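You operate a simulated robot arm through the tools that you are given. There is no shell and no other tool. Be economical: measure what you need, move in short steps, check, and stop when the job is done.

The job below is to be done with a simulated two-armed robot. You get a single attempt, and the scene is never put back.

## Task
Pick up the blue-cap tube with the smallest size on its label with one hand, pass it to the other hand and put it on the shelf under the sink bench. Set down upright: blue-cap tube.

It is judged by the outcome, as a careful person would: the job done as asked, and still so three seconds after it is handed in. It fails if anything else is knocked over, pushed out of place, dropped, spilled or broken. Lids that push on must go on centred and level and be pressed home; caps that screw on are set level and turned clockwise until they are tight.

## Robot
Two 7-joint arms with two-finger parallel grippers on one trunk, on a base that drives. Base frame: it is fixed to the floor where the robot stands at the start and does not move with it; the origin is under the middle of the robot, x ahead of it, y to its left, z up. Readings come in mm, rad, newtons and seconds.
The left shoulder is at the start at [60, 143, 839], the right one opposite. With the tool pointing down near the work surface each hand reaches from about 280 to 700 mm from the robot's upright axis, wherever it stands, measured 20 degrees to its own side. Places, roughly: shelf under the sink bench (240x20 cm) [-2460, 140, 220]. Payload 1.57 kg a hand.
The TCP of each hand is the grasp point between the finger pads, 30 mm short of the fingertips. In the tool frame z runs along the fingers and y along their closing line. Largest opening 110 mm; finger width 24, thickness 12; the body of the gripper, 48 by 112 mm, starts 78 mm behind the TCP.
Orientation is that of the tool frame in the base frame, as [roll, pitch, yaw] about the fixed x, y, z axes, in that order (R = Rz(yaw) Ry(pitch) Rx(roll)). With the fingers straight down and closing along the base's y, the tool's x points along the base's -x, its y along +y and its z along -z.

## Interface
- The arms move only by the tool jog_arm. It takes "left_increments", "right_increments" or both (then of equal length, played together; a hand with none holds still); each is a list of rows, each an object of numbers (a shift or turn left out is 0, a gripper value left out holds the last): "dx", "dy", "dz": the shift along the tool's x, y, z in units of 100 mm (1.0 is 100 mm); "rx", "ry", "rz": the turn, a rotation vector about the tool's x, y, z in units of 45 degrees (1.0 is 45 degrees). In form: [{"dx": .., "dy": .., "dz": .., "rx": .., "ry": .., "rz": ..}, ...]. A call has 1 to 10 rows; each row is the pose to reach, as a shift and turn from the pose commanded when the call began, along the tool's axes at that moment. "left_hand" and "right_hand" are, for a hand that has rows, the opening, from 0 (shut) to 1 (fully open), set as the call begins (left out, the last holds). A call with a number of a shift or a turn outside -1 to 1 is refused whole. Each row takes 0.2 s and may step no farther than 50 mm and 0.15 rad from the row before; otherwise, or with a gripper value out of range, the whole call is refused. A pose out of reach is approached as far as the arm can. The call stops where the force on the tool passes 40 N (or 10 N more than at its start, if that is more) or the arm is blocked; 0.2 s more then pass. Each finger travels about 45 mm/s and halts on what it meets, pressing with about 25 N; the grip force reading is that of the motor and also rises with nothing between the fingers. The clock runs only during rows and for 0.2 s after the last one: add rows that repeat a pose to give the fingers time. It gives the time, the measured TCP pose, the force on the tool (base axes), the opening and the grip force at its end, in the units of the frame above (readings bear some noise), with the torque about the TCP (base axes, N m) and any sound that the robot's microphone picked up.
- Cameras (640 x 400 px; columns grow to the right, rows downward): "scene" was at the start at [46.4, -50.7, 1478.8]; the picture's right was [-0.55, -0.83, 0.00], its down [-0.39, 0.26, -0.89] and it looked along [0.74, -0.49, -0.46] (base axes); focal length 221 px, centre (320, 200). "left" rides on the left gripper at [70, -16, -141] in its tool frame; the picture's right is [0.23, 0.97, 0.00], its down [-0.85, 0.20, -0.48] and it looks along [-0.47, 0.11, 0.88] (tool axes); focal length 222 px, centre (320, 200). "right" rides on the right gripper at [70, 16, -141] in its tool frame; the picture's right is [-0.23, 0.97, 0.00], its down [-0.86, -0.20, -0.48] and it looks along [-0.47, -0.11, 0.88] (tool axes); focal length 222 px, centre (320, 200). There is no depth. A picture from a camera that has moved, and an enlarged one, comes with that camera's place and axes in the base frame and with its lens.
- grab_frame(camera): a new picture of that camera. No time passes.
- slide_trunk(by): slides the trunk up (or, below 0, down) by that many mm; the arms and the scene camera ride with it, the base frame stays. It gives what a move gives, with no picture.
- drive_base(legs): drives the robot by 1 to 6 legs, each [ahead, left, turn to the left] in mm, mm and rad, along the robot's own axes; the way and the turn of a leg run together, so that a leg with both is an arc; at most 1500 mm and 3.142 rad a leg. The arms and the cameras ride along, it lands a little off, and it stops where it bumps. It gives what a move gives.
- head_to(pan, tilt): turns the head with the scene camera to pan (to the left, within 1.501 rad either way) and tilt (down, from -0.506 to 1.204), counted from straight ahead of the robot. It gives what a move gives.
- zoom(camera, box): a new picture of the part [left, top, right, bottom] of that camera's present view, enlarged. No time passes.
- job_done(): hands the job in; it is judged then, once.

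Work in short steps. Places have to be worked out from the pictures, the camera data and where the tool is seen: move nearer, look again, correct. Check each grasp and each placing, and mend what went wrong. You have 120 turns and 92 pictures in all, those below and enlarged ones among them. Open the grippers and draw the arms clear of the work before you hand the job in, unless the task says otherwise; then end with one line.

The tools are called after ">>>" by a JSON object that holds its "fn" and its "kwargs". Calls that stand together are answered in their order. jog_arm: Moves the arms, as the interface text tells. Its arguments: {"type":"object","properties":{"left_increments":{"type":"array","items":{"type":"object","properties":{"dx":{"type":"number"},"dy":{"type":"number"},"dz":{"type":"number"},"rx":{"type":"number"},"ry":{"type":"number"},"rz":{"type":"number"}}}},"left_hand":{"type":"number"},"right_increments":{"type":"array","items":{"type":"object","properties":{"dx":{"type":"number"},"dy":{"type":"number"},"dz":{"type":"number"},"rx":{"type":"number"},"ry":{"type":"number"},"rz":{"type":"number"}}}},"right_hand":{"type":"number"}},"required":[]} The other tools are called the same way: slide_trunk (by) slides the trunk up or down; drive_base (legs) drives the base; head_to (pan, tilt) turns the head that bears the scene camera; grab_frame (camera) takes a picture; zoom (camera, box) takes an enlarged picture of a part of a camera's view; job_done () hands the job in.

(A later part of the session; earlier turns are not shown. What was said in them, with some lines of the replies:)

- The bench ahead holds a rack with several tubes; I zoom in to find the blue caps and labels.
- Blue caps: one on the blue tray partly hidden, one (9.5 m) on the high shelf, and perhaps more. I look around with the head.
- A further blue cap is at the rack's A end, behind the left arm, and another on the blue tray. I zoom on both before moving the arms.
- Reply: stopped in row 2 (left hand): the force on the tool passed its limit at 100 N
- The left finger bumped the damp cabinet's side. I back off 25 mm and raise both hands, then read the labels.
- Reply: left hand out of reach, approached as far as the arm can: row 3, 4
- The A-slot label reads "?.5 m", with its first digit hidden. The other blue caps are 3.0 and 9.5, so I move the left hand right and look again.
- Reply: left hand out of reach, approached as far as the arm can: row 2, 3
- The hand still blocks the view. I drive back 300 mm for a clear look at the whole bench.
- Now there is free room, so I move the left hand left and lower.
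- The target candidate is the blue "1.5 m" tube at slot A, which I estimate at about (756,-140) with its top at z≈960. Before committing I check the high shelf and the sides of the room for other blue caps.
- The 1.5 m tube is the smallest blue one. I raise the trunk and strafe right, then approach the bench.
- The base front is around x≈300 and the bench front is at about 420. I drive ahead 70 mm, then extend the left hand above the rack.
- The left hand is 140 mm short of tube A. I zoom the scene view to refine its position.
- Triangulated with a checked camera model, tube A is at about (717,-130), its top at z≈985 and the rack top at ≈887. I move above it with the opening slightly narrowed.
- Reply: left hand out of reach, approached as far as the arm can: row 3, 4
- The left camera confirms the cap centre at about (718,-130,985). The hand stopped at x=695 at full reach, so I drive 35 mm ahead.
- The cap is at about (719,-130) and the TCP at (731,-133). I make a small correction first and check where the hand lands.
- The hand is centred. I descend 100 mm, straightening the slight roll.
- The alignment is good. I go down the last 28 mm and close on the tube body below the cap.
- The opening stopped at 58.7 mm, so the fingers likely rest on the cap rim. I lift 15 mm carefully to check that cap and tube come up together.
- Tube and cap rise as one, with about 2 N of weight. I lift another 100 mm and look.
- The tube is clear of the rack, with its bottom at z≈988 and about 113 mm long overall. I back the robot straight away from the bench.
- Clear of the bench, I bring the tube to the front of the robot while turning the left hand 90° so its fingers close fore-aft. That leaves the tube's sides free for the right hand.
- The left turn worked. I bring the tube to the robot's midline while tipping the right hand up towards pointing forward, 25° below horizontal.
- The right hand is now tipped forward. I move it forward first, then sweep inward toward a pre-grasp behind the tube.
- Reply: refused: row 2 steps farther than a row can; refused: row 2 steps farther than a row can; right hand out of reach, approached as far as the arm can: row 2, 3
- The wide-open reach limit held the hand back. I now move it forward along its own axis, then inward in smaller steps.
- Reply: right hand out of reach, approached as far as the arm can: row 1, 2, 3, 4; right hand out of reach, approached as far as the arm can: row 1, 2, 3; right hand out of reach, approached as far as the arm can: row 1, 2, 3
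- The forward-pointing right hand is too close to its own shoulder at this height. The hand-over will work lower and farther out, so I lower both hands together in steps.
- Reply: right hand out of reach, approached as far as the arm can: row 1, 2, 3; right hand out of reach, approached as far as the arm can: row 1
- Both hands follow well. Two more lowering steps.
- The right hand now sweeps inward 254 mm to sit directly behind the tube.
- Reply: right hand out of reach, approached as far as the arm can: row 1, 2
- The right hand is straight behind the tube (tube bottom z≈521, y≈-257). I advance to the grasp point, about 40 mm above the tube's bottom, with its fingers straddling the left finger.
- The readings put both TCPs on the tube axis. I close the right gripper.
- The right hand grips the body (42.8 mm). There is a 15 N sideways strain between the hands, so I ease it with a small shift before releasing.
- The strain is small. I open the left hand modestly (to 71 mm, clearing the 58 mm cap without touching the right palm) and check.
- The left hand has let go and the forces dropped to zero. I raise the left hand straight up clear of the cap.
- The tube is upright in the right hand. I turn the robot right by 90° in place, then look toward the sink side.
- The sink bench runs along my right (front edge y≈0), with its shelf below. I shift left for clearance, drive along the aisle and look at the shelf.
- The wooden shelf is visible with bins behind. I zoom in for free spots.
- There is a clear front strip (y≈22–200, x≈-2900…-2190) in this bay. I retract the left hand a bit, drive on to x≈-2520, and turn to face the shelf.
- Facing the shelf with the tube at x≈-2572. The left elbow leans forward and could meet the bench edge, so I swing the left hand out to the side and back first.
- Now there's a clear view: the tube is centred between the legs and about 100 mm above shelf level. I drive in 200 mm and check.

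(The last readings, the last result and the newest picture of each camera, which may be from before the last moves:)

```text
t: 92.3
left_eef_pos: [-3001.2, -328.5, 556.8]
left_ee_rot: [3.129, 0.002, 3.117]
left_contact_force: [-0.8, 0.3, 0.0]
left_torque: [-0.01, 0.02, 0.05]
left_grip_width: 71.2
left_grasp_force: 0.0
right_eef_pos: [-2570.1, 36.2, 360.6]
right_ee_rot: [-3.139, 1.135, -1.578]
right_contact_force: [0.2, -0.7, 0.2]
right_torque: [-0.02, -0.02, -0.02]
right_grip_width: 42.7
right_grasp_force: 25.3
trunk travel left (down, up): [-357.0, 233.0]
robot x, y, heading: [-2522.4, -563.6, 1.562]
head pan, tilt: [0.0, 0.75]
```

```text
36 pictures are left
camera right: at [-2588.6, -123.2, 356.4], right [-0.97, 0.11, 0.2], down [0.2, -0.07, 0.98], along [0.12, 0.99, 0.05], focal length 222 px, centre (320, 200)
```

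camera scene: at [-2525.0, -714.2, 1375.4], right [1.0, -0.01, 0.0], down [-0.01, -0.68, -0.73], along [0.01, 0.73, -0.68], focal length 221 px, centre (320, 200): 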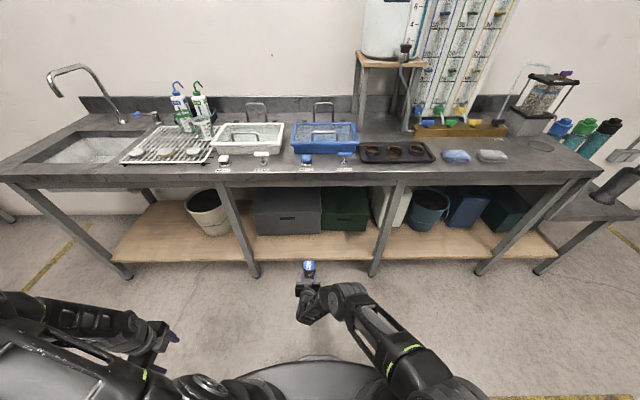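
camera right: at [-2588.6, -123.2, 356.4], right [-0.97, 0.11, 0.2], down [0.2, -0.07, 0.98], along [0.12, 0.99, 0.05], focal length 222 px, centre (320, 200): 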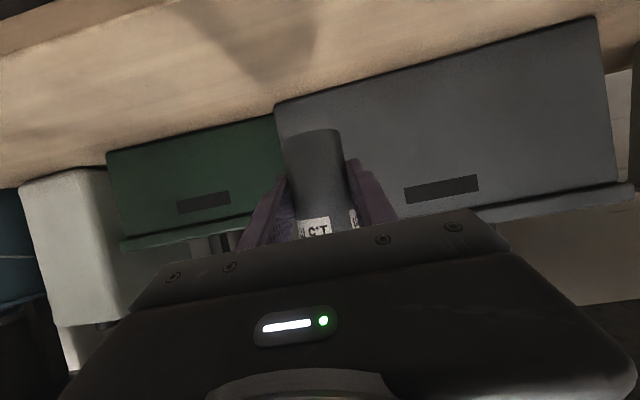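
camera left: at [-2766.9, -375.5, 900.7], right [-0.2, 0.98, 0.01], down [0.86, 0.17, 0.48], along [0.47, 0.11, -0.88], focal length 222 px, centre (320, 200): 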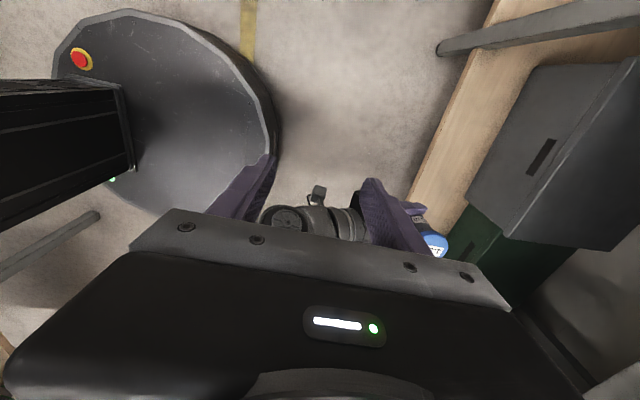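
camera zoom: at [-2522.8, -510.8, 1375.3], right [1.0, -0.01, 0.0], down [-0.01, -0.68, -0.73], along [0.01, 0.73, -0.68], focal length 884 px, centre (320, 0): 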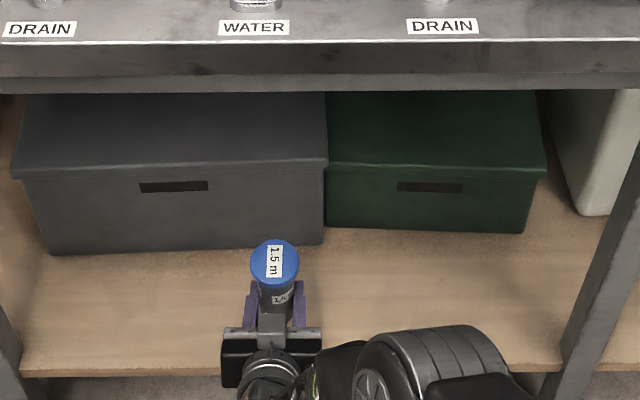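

The shelf top is at z≈220–225, its front edge y≈11 and the box face y≈193. I drive 55 mm more so the tube is at y≈97, then lower the trunk 80 mm.

>>> {"fn": "drive_base", "kwargs": {"legs": [[55, 0, 0]]}}

>>> {"fn": "slide_trunk", "kwargs": {"by": -80}}

>>> {"fn": "grab_frame", "kwargs": {"camera": "right"}}

>>> {"fn": "zoom", "kwargs": {"camera": "scene", "box": [240, 200, 400, 300]}}

```text
t: 93.2
left_eef_pos: [-2998.4, -272.9, 557.9]
left_ee_rot: [3.129, 0.0, 3.117]
left_contact_force: [-0.9, 0.7, -0.4]
left_torque: [-0.01, 0.03, 0.01]
left_grip_width: 71.6
left_grasp_force: 0.0
right_eef_pos: [-2569.9, 89.8, 360.2]
right_ee_rot: [-3.139, 1.134, -1.579]
right_contact_force: [0.5, -0.1, 0.4]
right_torque: [-0.01, 0.01, 0.02]
right_grip_width: 42.6
right_grasp_force: 25.0
trunk travel left (down, up): [-357.0, 233.0]
robot x, y, heading: [-2526.8, -506.8, 1.561]
head pan, tilt: [0.0, 0.75]
```

```text
t: 94.4
left_eef_pos: [-2999.9, -274.4, 476.5]
left_ee_rot: [3.129, 0.0, 3.118]
left_contact_force: [0.0, -0.3, -0.2]
left_torque: [-0.02, 0.0, 0.0]
left_grip_width: 71.4
left_grasp_force: 0.0
right_eef_pos: [-2570.4, 90.6, 280.4]
right_ee_rot: [-3.139, 1.135, -1.579]
right_contact_force: [-1.1, 0.2, -0.3]
right_torque: [-0.06, 0.0, -0.03]
right_grip_width: 42.4
right_grasp_force: 24.5
trunk travel left (down, up): [-277.0, 313.0]
robot x, y, heading: [-2522.4, -509.5, 1.559]
head pan, tilt: [0.0, 0.75]
```

```text
35 pictures are left
camera right: at [-2588.1, -68.3, 276.5], right [-0.97, 0.11, 0.21], down [0.2, -0.07, 0.98], along [0.12, 0.99, 0.05], focal length 222 px, centre (320, 200)
```

right: 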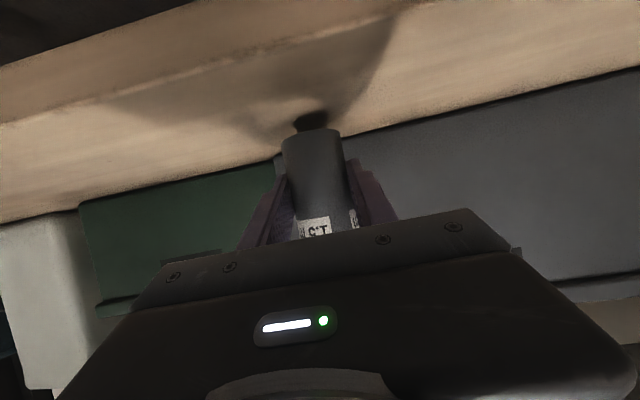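

```text
4.00 times, centred on (320, 250) of scene
camera zoom: at [-2522.2, -455.9, 1295.3], right [1.0, -0.01, 0.0], down [-0.01, -0.68, -0.73], along [0.01, 0.73, -0.68], focal length 884 px, centre (320, 0)
```

zoom: 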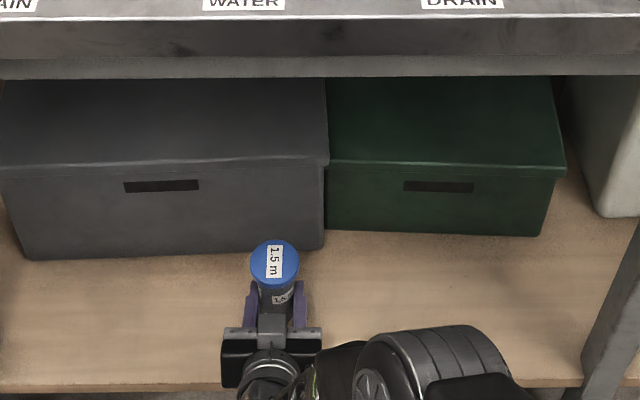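

The tube hangs about 15 mm above the shelf (its contact shadow is just below). I lower 12 mm and then feel for contact.

>>> {"fn": "jog_arm", "kwargs": {"right_increments": [{"dx": 0.055, "dz": 0.025}, {"dx": 0.109, "dz": 0.05}, {"dx": 0.109, "dz": 0.05}]}}

>>> {"fn": "grab_frame", "kwargs": {"camera": "right"}}

```text
t: 95.2
left_eef_pos: [-2999.3, -274.3, 477.4]
left_ee_rot: [3.129, 0.001, 3.118]
left_contact_force: [0.0, 0.5, 0.4]
left_torque: [-0.02, -0.01, -0.01]
left_grip_width: 71.6
left_grasp_force: 0.1
right_eef_pos: [-2571.1, 89.4, 279.6]
right_ee_rot: [-3.14, 1.134, -1.58]
right_contact_force: [0.0, -0.4, 0.3]
right_torque: [-0.01, -0.01, -0.02]
right_grip_width: 42.5
right_grasp_force: 25.4
right hand out of reach, approached as far as the arm can: row 1, 2, 3
trunk travel left (down, up): [-277.0, 313.0]
robot x, y, heading: [-2521.5, -509.0, 1.561]
head pan, tilt: [0.0, 0.75]
```

```text
33 pictures are left
camera right: at [-2588.1, -68.3, 276.4], right [-0.97, 0.11, 0.21], down [0.2, -0.07, 0.98], along [0.12, 0.99, 0.05], focal length 222 px, centre (320, 200)
```

right: 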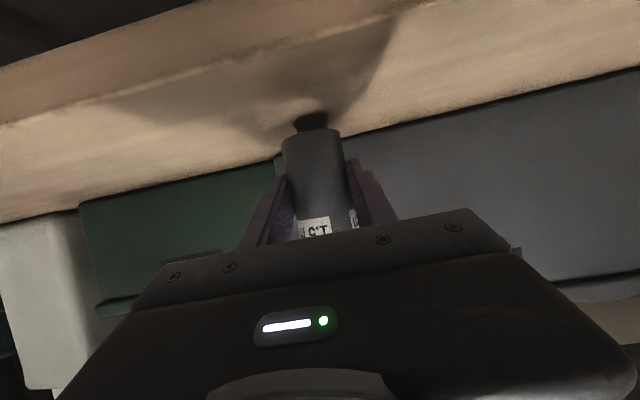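

The arm is at a joint limit for going down, so I use the trunk instead, watching the force.

>>> {"fn": "slide_trunk", "kwargs": {"by": -12}}

>>> {"fn": "grab_frame", "kwargs": {"camera": "right"}}

```text
t: 95.8
left_eef_pos: [-2998.7, -274.3, 465.8]
left_ee_rot: [3.129, -0.001, 3.116]
left_contact_force: [-0.1, -0.8, -0.7]
left_torque: [0.0, -0.04, -0.01]
left_grip_width: 71.4
left_grasp_force: 0.2
right_eef_pos: [-2571.2, 89.7, 268.7]
right_ee_rot: [-3.139, 1.132, -1.58]
right_contact_force: [-0.6, 0.9, 0.3]
right_torque: [0.02, 0.0, 0.02]
right_grip_width: 42.4
right_grasp_force: 25.4
trunk travel left (down, up): [-265.0, 325.0]
robot x, y, heading: [-2524.1, -509.8, 1.555]
head pan, tilt: [0.0, 0.75]
```

```text
32 pictures are left
camera right: at [-2588.1, -68.3, 264.4], right [-0.97, 0.11, 0.21], down [0.2, -0.07, 0.98], along [0.12, 0.99, 0.05], focal length 222 px, centre (320, 200)
```

right: 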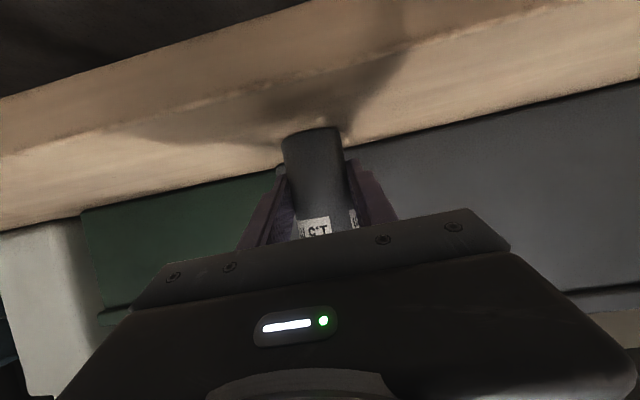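

The gap is now a few millimetres. I lower in 3 mm steps.

>>> {"fn": "slide_trunk", "kwargs": {"by": -3}}

>>> {"fn": "slide_trunk", "kwargs": {"by": -2}}

>>> {"fn": "zoom", "kwargs": {"camera": "right", "box": [240, 80, 400, 180]}}

```text
t: 96.3
left_eef_pos: [-2998.9, -273.9, 463.7]
left_ee_rot: [3.13, 0.001, 3.118]
left_contact_force: [-0.3, 0.2, -0.7]
left_torque: [0.01, 0.0, -0.02]
left_grip_width: 71.5
left_grasp_force: 0.0
right_eef_pos: [-2571.3, 91.0, 267.3]
right_ee_rot: [-3.139, 1.138, -1.58]
right_contact_force: [-0.2, -1.6, 8.1]
right_torque: [-0.2, 0.0, 0.0]
right_grip_width: 42.5
right_grasp_force: 25.0
trunk travel left (down, up): [-262.0, 328.0]
robot x, y, heading: [-2524.1, -513.4, 1.564]
head pan, tilt: [0.0, 0.75]
```

```text
t: 96.8
left_eef_pos: [-3000.1, -275.3, 459.1]
left_ee_rot: [3.127, 0.0, 3.116]
left_contact_force: [0.0, 0.2, 0.3]
left_torque: [0.02, -0.02, 0.01]
left_grip_width: 71.6
left_grasp_force: 0.0
right_eef_pos: [-2570.6, 91.9, 266.0]
right_ee_rot: [-3.141, 1.14, -1.579]
right_contact_force: [-0.3, 0.7, 17.4]
right_torque: [-0.21, 0.01, -0.02]
right_grip_width: 42.3
right_grasp_force: 25.1
trunk travel left (down, up): [-260.0, 330.0]
robot x, y, heading: [-2523.8, -509.8, 1.558]
head pan, tilt: [0.0, 0.75]
```

```text
4.00 times, centred on (320, 130) of right
camera zoom: at [-2588.4, -66.7, 261.2], right [-0.97, 0.1, 0.21], down [0.2, -0.08, 0.98], along [0.12, 0.99, 0.06], focal length 888 px, centre (320, 480)
```

zoom: 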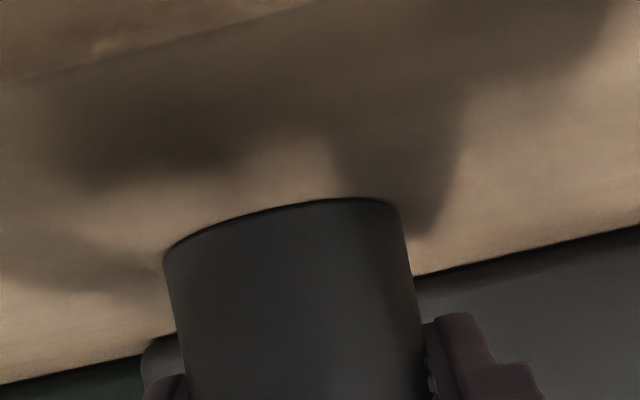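

The tube is on the shelf with 17 N of push. I ease back 2 mm to lower the preload, then open the right hand partly.

>>> {"fn": "slide_trunk", "kwargs": {"by": 2}}

>>> {"fn": "jog_arm", "kwargs": {"right_increments": [{"dz": 0}, {"dz": 0}, {"dz": 0}], "right_hand": 0.55}}

>>> {"fn": "grab_frame", "kwargs": {"camera": "right"}}

>>> {"fn": "zoom", "kwargs": {"camera": "scene", "box": [240, 200, 400, 300]}}

```text
t: 97.3
left_eef_pos: [-3000.1, -273.2, 462.6]
left_ee_rot: [3.128, 0.0, 3.116]
left_contact_force: [0.3, 1.0, 0.3]
left_torque: [0.01, 0.04, -0.01]
left_grip_width: 71.6
left_grasp_force: 0.1
right_eef_pos: [-2570.5, 90.7, 266.5]
right_ee_rot: [-3.139, 1.135, -1.579]
right_contact_force: [-1.1, 2.7, 10.4]
right_torque: [-0.06, 0.04, 0.03]
right_grip_width: 42.8
right_grasp_force: 24.5
trunk travel left (down, up): [-262.0, 328.0]
robot x, y, heading: [-2524.0, -510.3, 1.558]
head pan, tilt: [0.0, 0.75]
```

```text
t: 98.2
left_eef_pos: [-3000.3, -273.8, 462.7]
left_ee_rot: [3.13, -0.002, 3.117]
left_contact_force: [-0.6, 0.3, -0.1]
left_torque: [-0.02, 0.0, 0.03]
left_grip_width: 71.4
left_grasp_force: 0.1
right_eef_pos: [-2570.3, 90.7, 264.3]
right_ee_rot: [-3.14, 1.133, -1.58]
right_contact_force: [0.1, -0.4, 0.3]
right_torque: [0.0, 0.04, 0.0]
right_grip_width: 60.6
right_grasp_force: 0.0
trunk travel left (down, up): [-262.0, 328.0]
robot x, y, heading: [-2520.7, -507.8, 1.562]
head pan, tilt: [0.0, 0.75]
```

```text
30 pictures are left
camera right: at [-2588.0, -68.6, 261.3], right [-0.97, 0.11, 0.2], down [0.2, -0.07, 0.98], along [0.12, 0.99, 0.05], focal length 222 px, centre (320, 200)
```

right: 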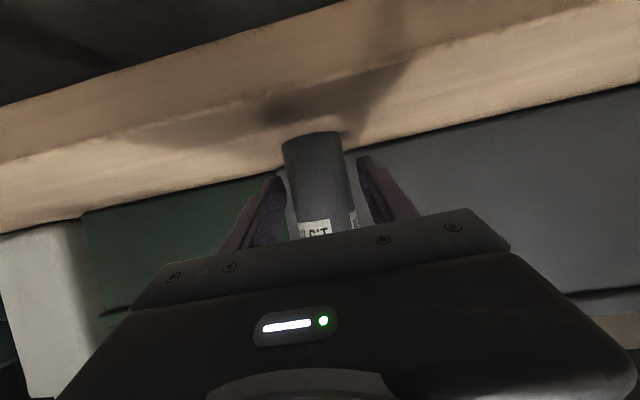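

```text
4.00 times, centred on (320, 250) of scene
camera zoom: at [-2522.2, -456.1, 1280.3], right [1.0, -0.01, 0.0], down [-0.01, -0.68, -0.73], along [0.01, 0.73, -0.68], focal length 884 px, centre (320, 0)
```

zoom: 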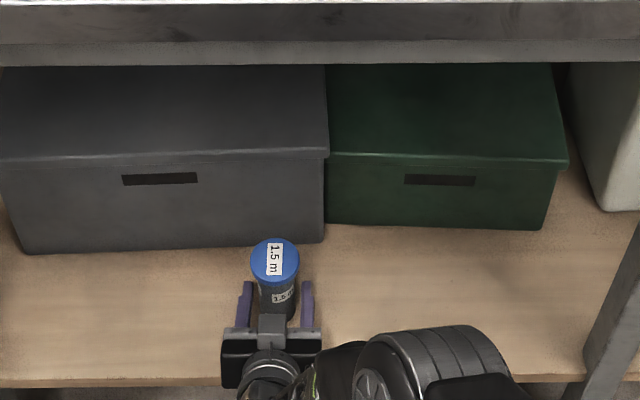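

The tube stands by itself. I open wider and back the robot straight out.

>>> {"fn": "jog_arm", "kwargs": {"right_increments": [{"dz": 0}, {"dz": 0}, {"dz": 0}], "right_hand": 0.9}}

>>> {"fn": "drive_base", "kwargs": {"legs": [[-100, 0, 0], [-200, 0, 0]]}}

>>> {"fn": "zoom", "kwargs": {"camera": "scene", "box": [220, 170, 420, 295]}}

>>> {"fn": "grab_frame", "kwargs": {"camera": "right"}}

```text
t: 99.0
left_eef_pos: [-3000.3, -274.0, 462.0]
left_ee_rot: [3.13, 0.001, 3.117]
left_contact_force: [0.2, 1.1, -0.2]
left_torque: [0.0, 0.02, 0.01]
left_grip_width: 71.3
left_grasp_force: 0.1
right_eef_pos: [-2571.5, 90.6, 265.5]
right_ee_rot: [-3.139, 1.134, -1.58]
right_contact_force: [-0.3, 0.1, 0.0]
right_torque: [0.03, -0.01, 0.03]
right_grip_width: 99.2
right_grasp_force: 0.1
trunk travel left (down, up): [-262.0, 328.0]
robot x, y, heading: [-2527.8, -505.2, 1.56]
head pan, tilt: [0.0, 0.75]
```

```text
t: 101.3
left_eef_pos: [-3002.8, -571.2, 461.7]
left_ee_rot: [3.13, 0.001, 3.116]
left_contact_force: [0.7, -0.6, 0.2]
left_torque: [-0.02, 0.03, -0.01]
left_grip_width: 71.4
left_grasp_force: 0.1
right_eef_pos: [-2572.8, -207.8, 264.8]
right_ee_rot: [-3.141, 1.135, -1.58]
right_contact_force: [0.4, -0.2, -0.3]
right_torque: [-0.02, 0.0, -0.02]
right_grip_width: 99.1
right_grasp_force: 0.0
trunk travel left (down, up): [-262.0, 328.0]
robot x, y, heading: [-2525.2, -804.6, 1.556]
head pan, tilt: [0.0, 0.75]
```

```text
3.20 times, centred on (320, 232) of scene
camera zoom: at [-2525.3, -753.0, 1280.3], right [1.0, -0.01, 0.0], down [-0.01, -0.68, -0.73], along [0.01, 0.73, -0.68], focal length 707 px, centre (320, 96)
```

zoom: 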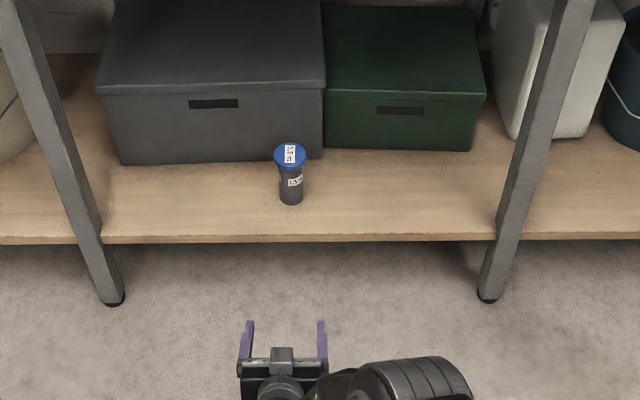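

```text
27 pictures are left
camera right: at [-2591.1, -365.2, 261.5], right [-0.97, 0.11, 0.21], down [0.2, -0.07, 0.98], along [0.12, 0.99, 0.05], focal length 222 px, centre (320, 200)
```

right: 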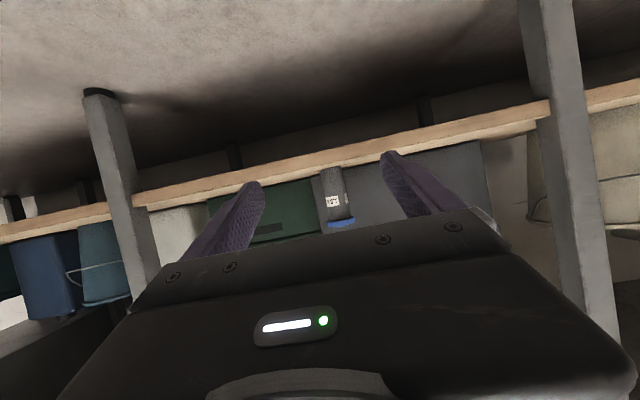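

The 1.5 m blue-cap tube stands upright on the shelf, both grippers are open and both arms are clear. I hand the job in.

>>> {"fn": "job_done", "kwargs": {}}

```text
The job is handed in.
```

The 1.5 m blue-cap tube, the smallest size I found (the other blue caps read 3.0 and 9.5), was picked up with the left hand and passed to the right. It now stands upright on the shelf under the sink bench. Early on the left gripper bumped the damp cabinet's side and stopped on the force limit; nothing was seen to move.
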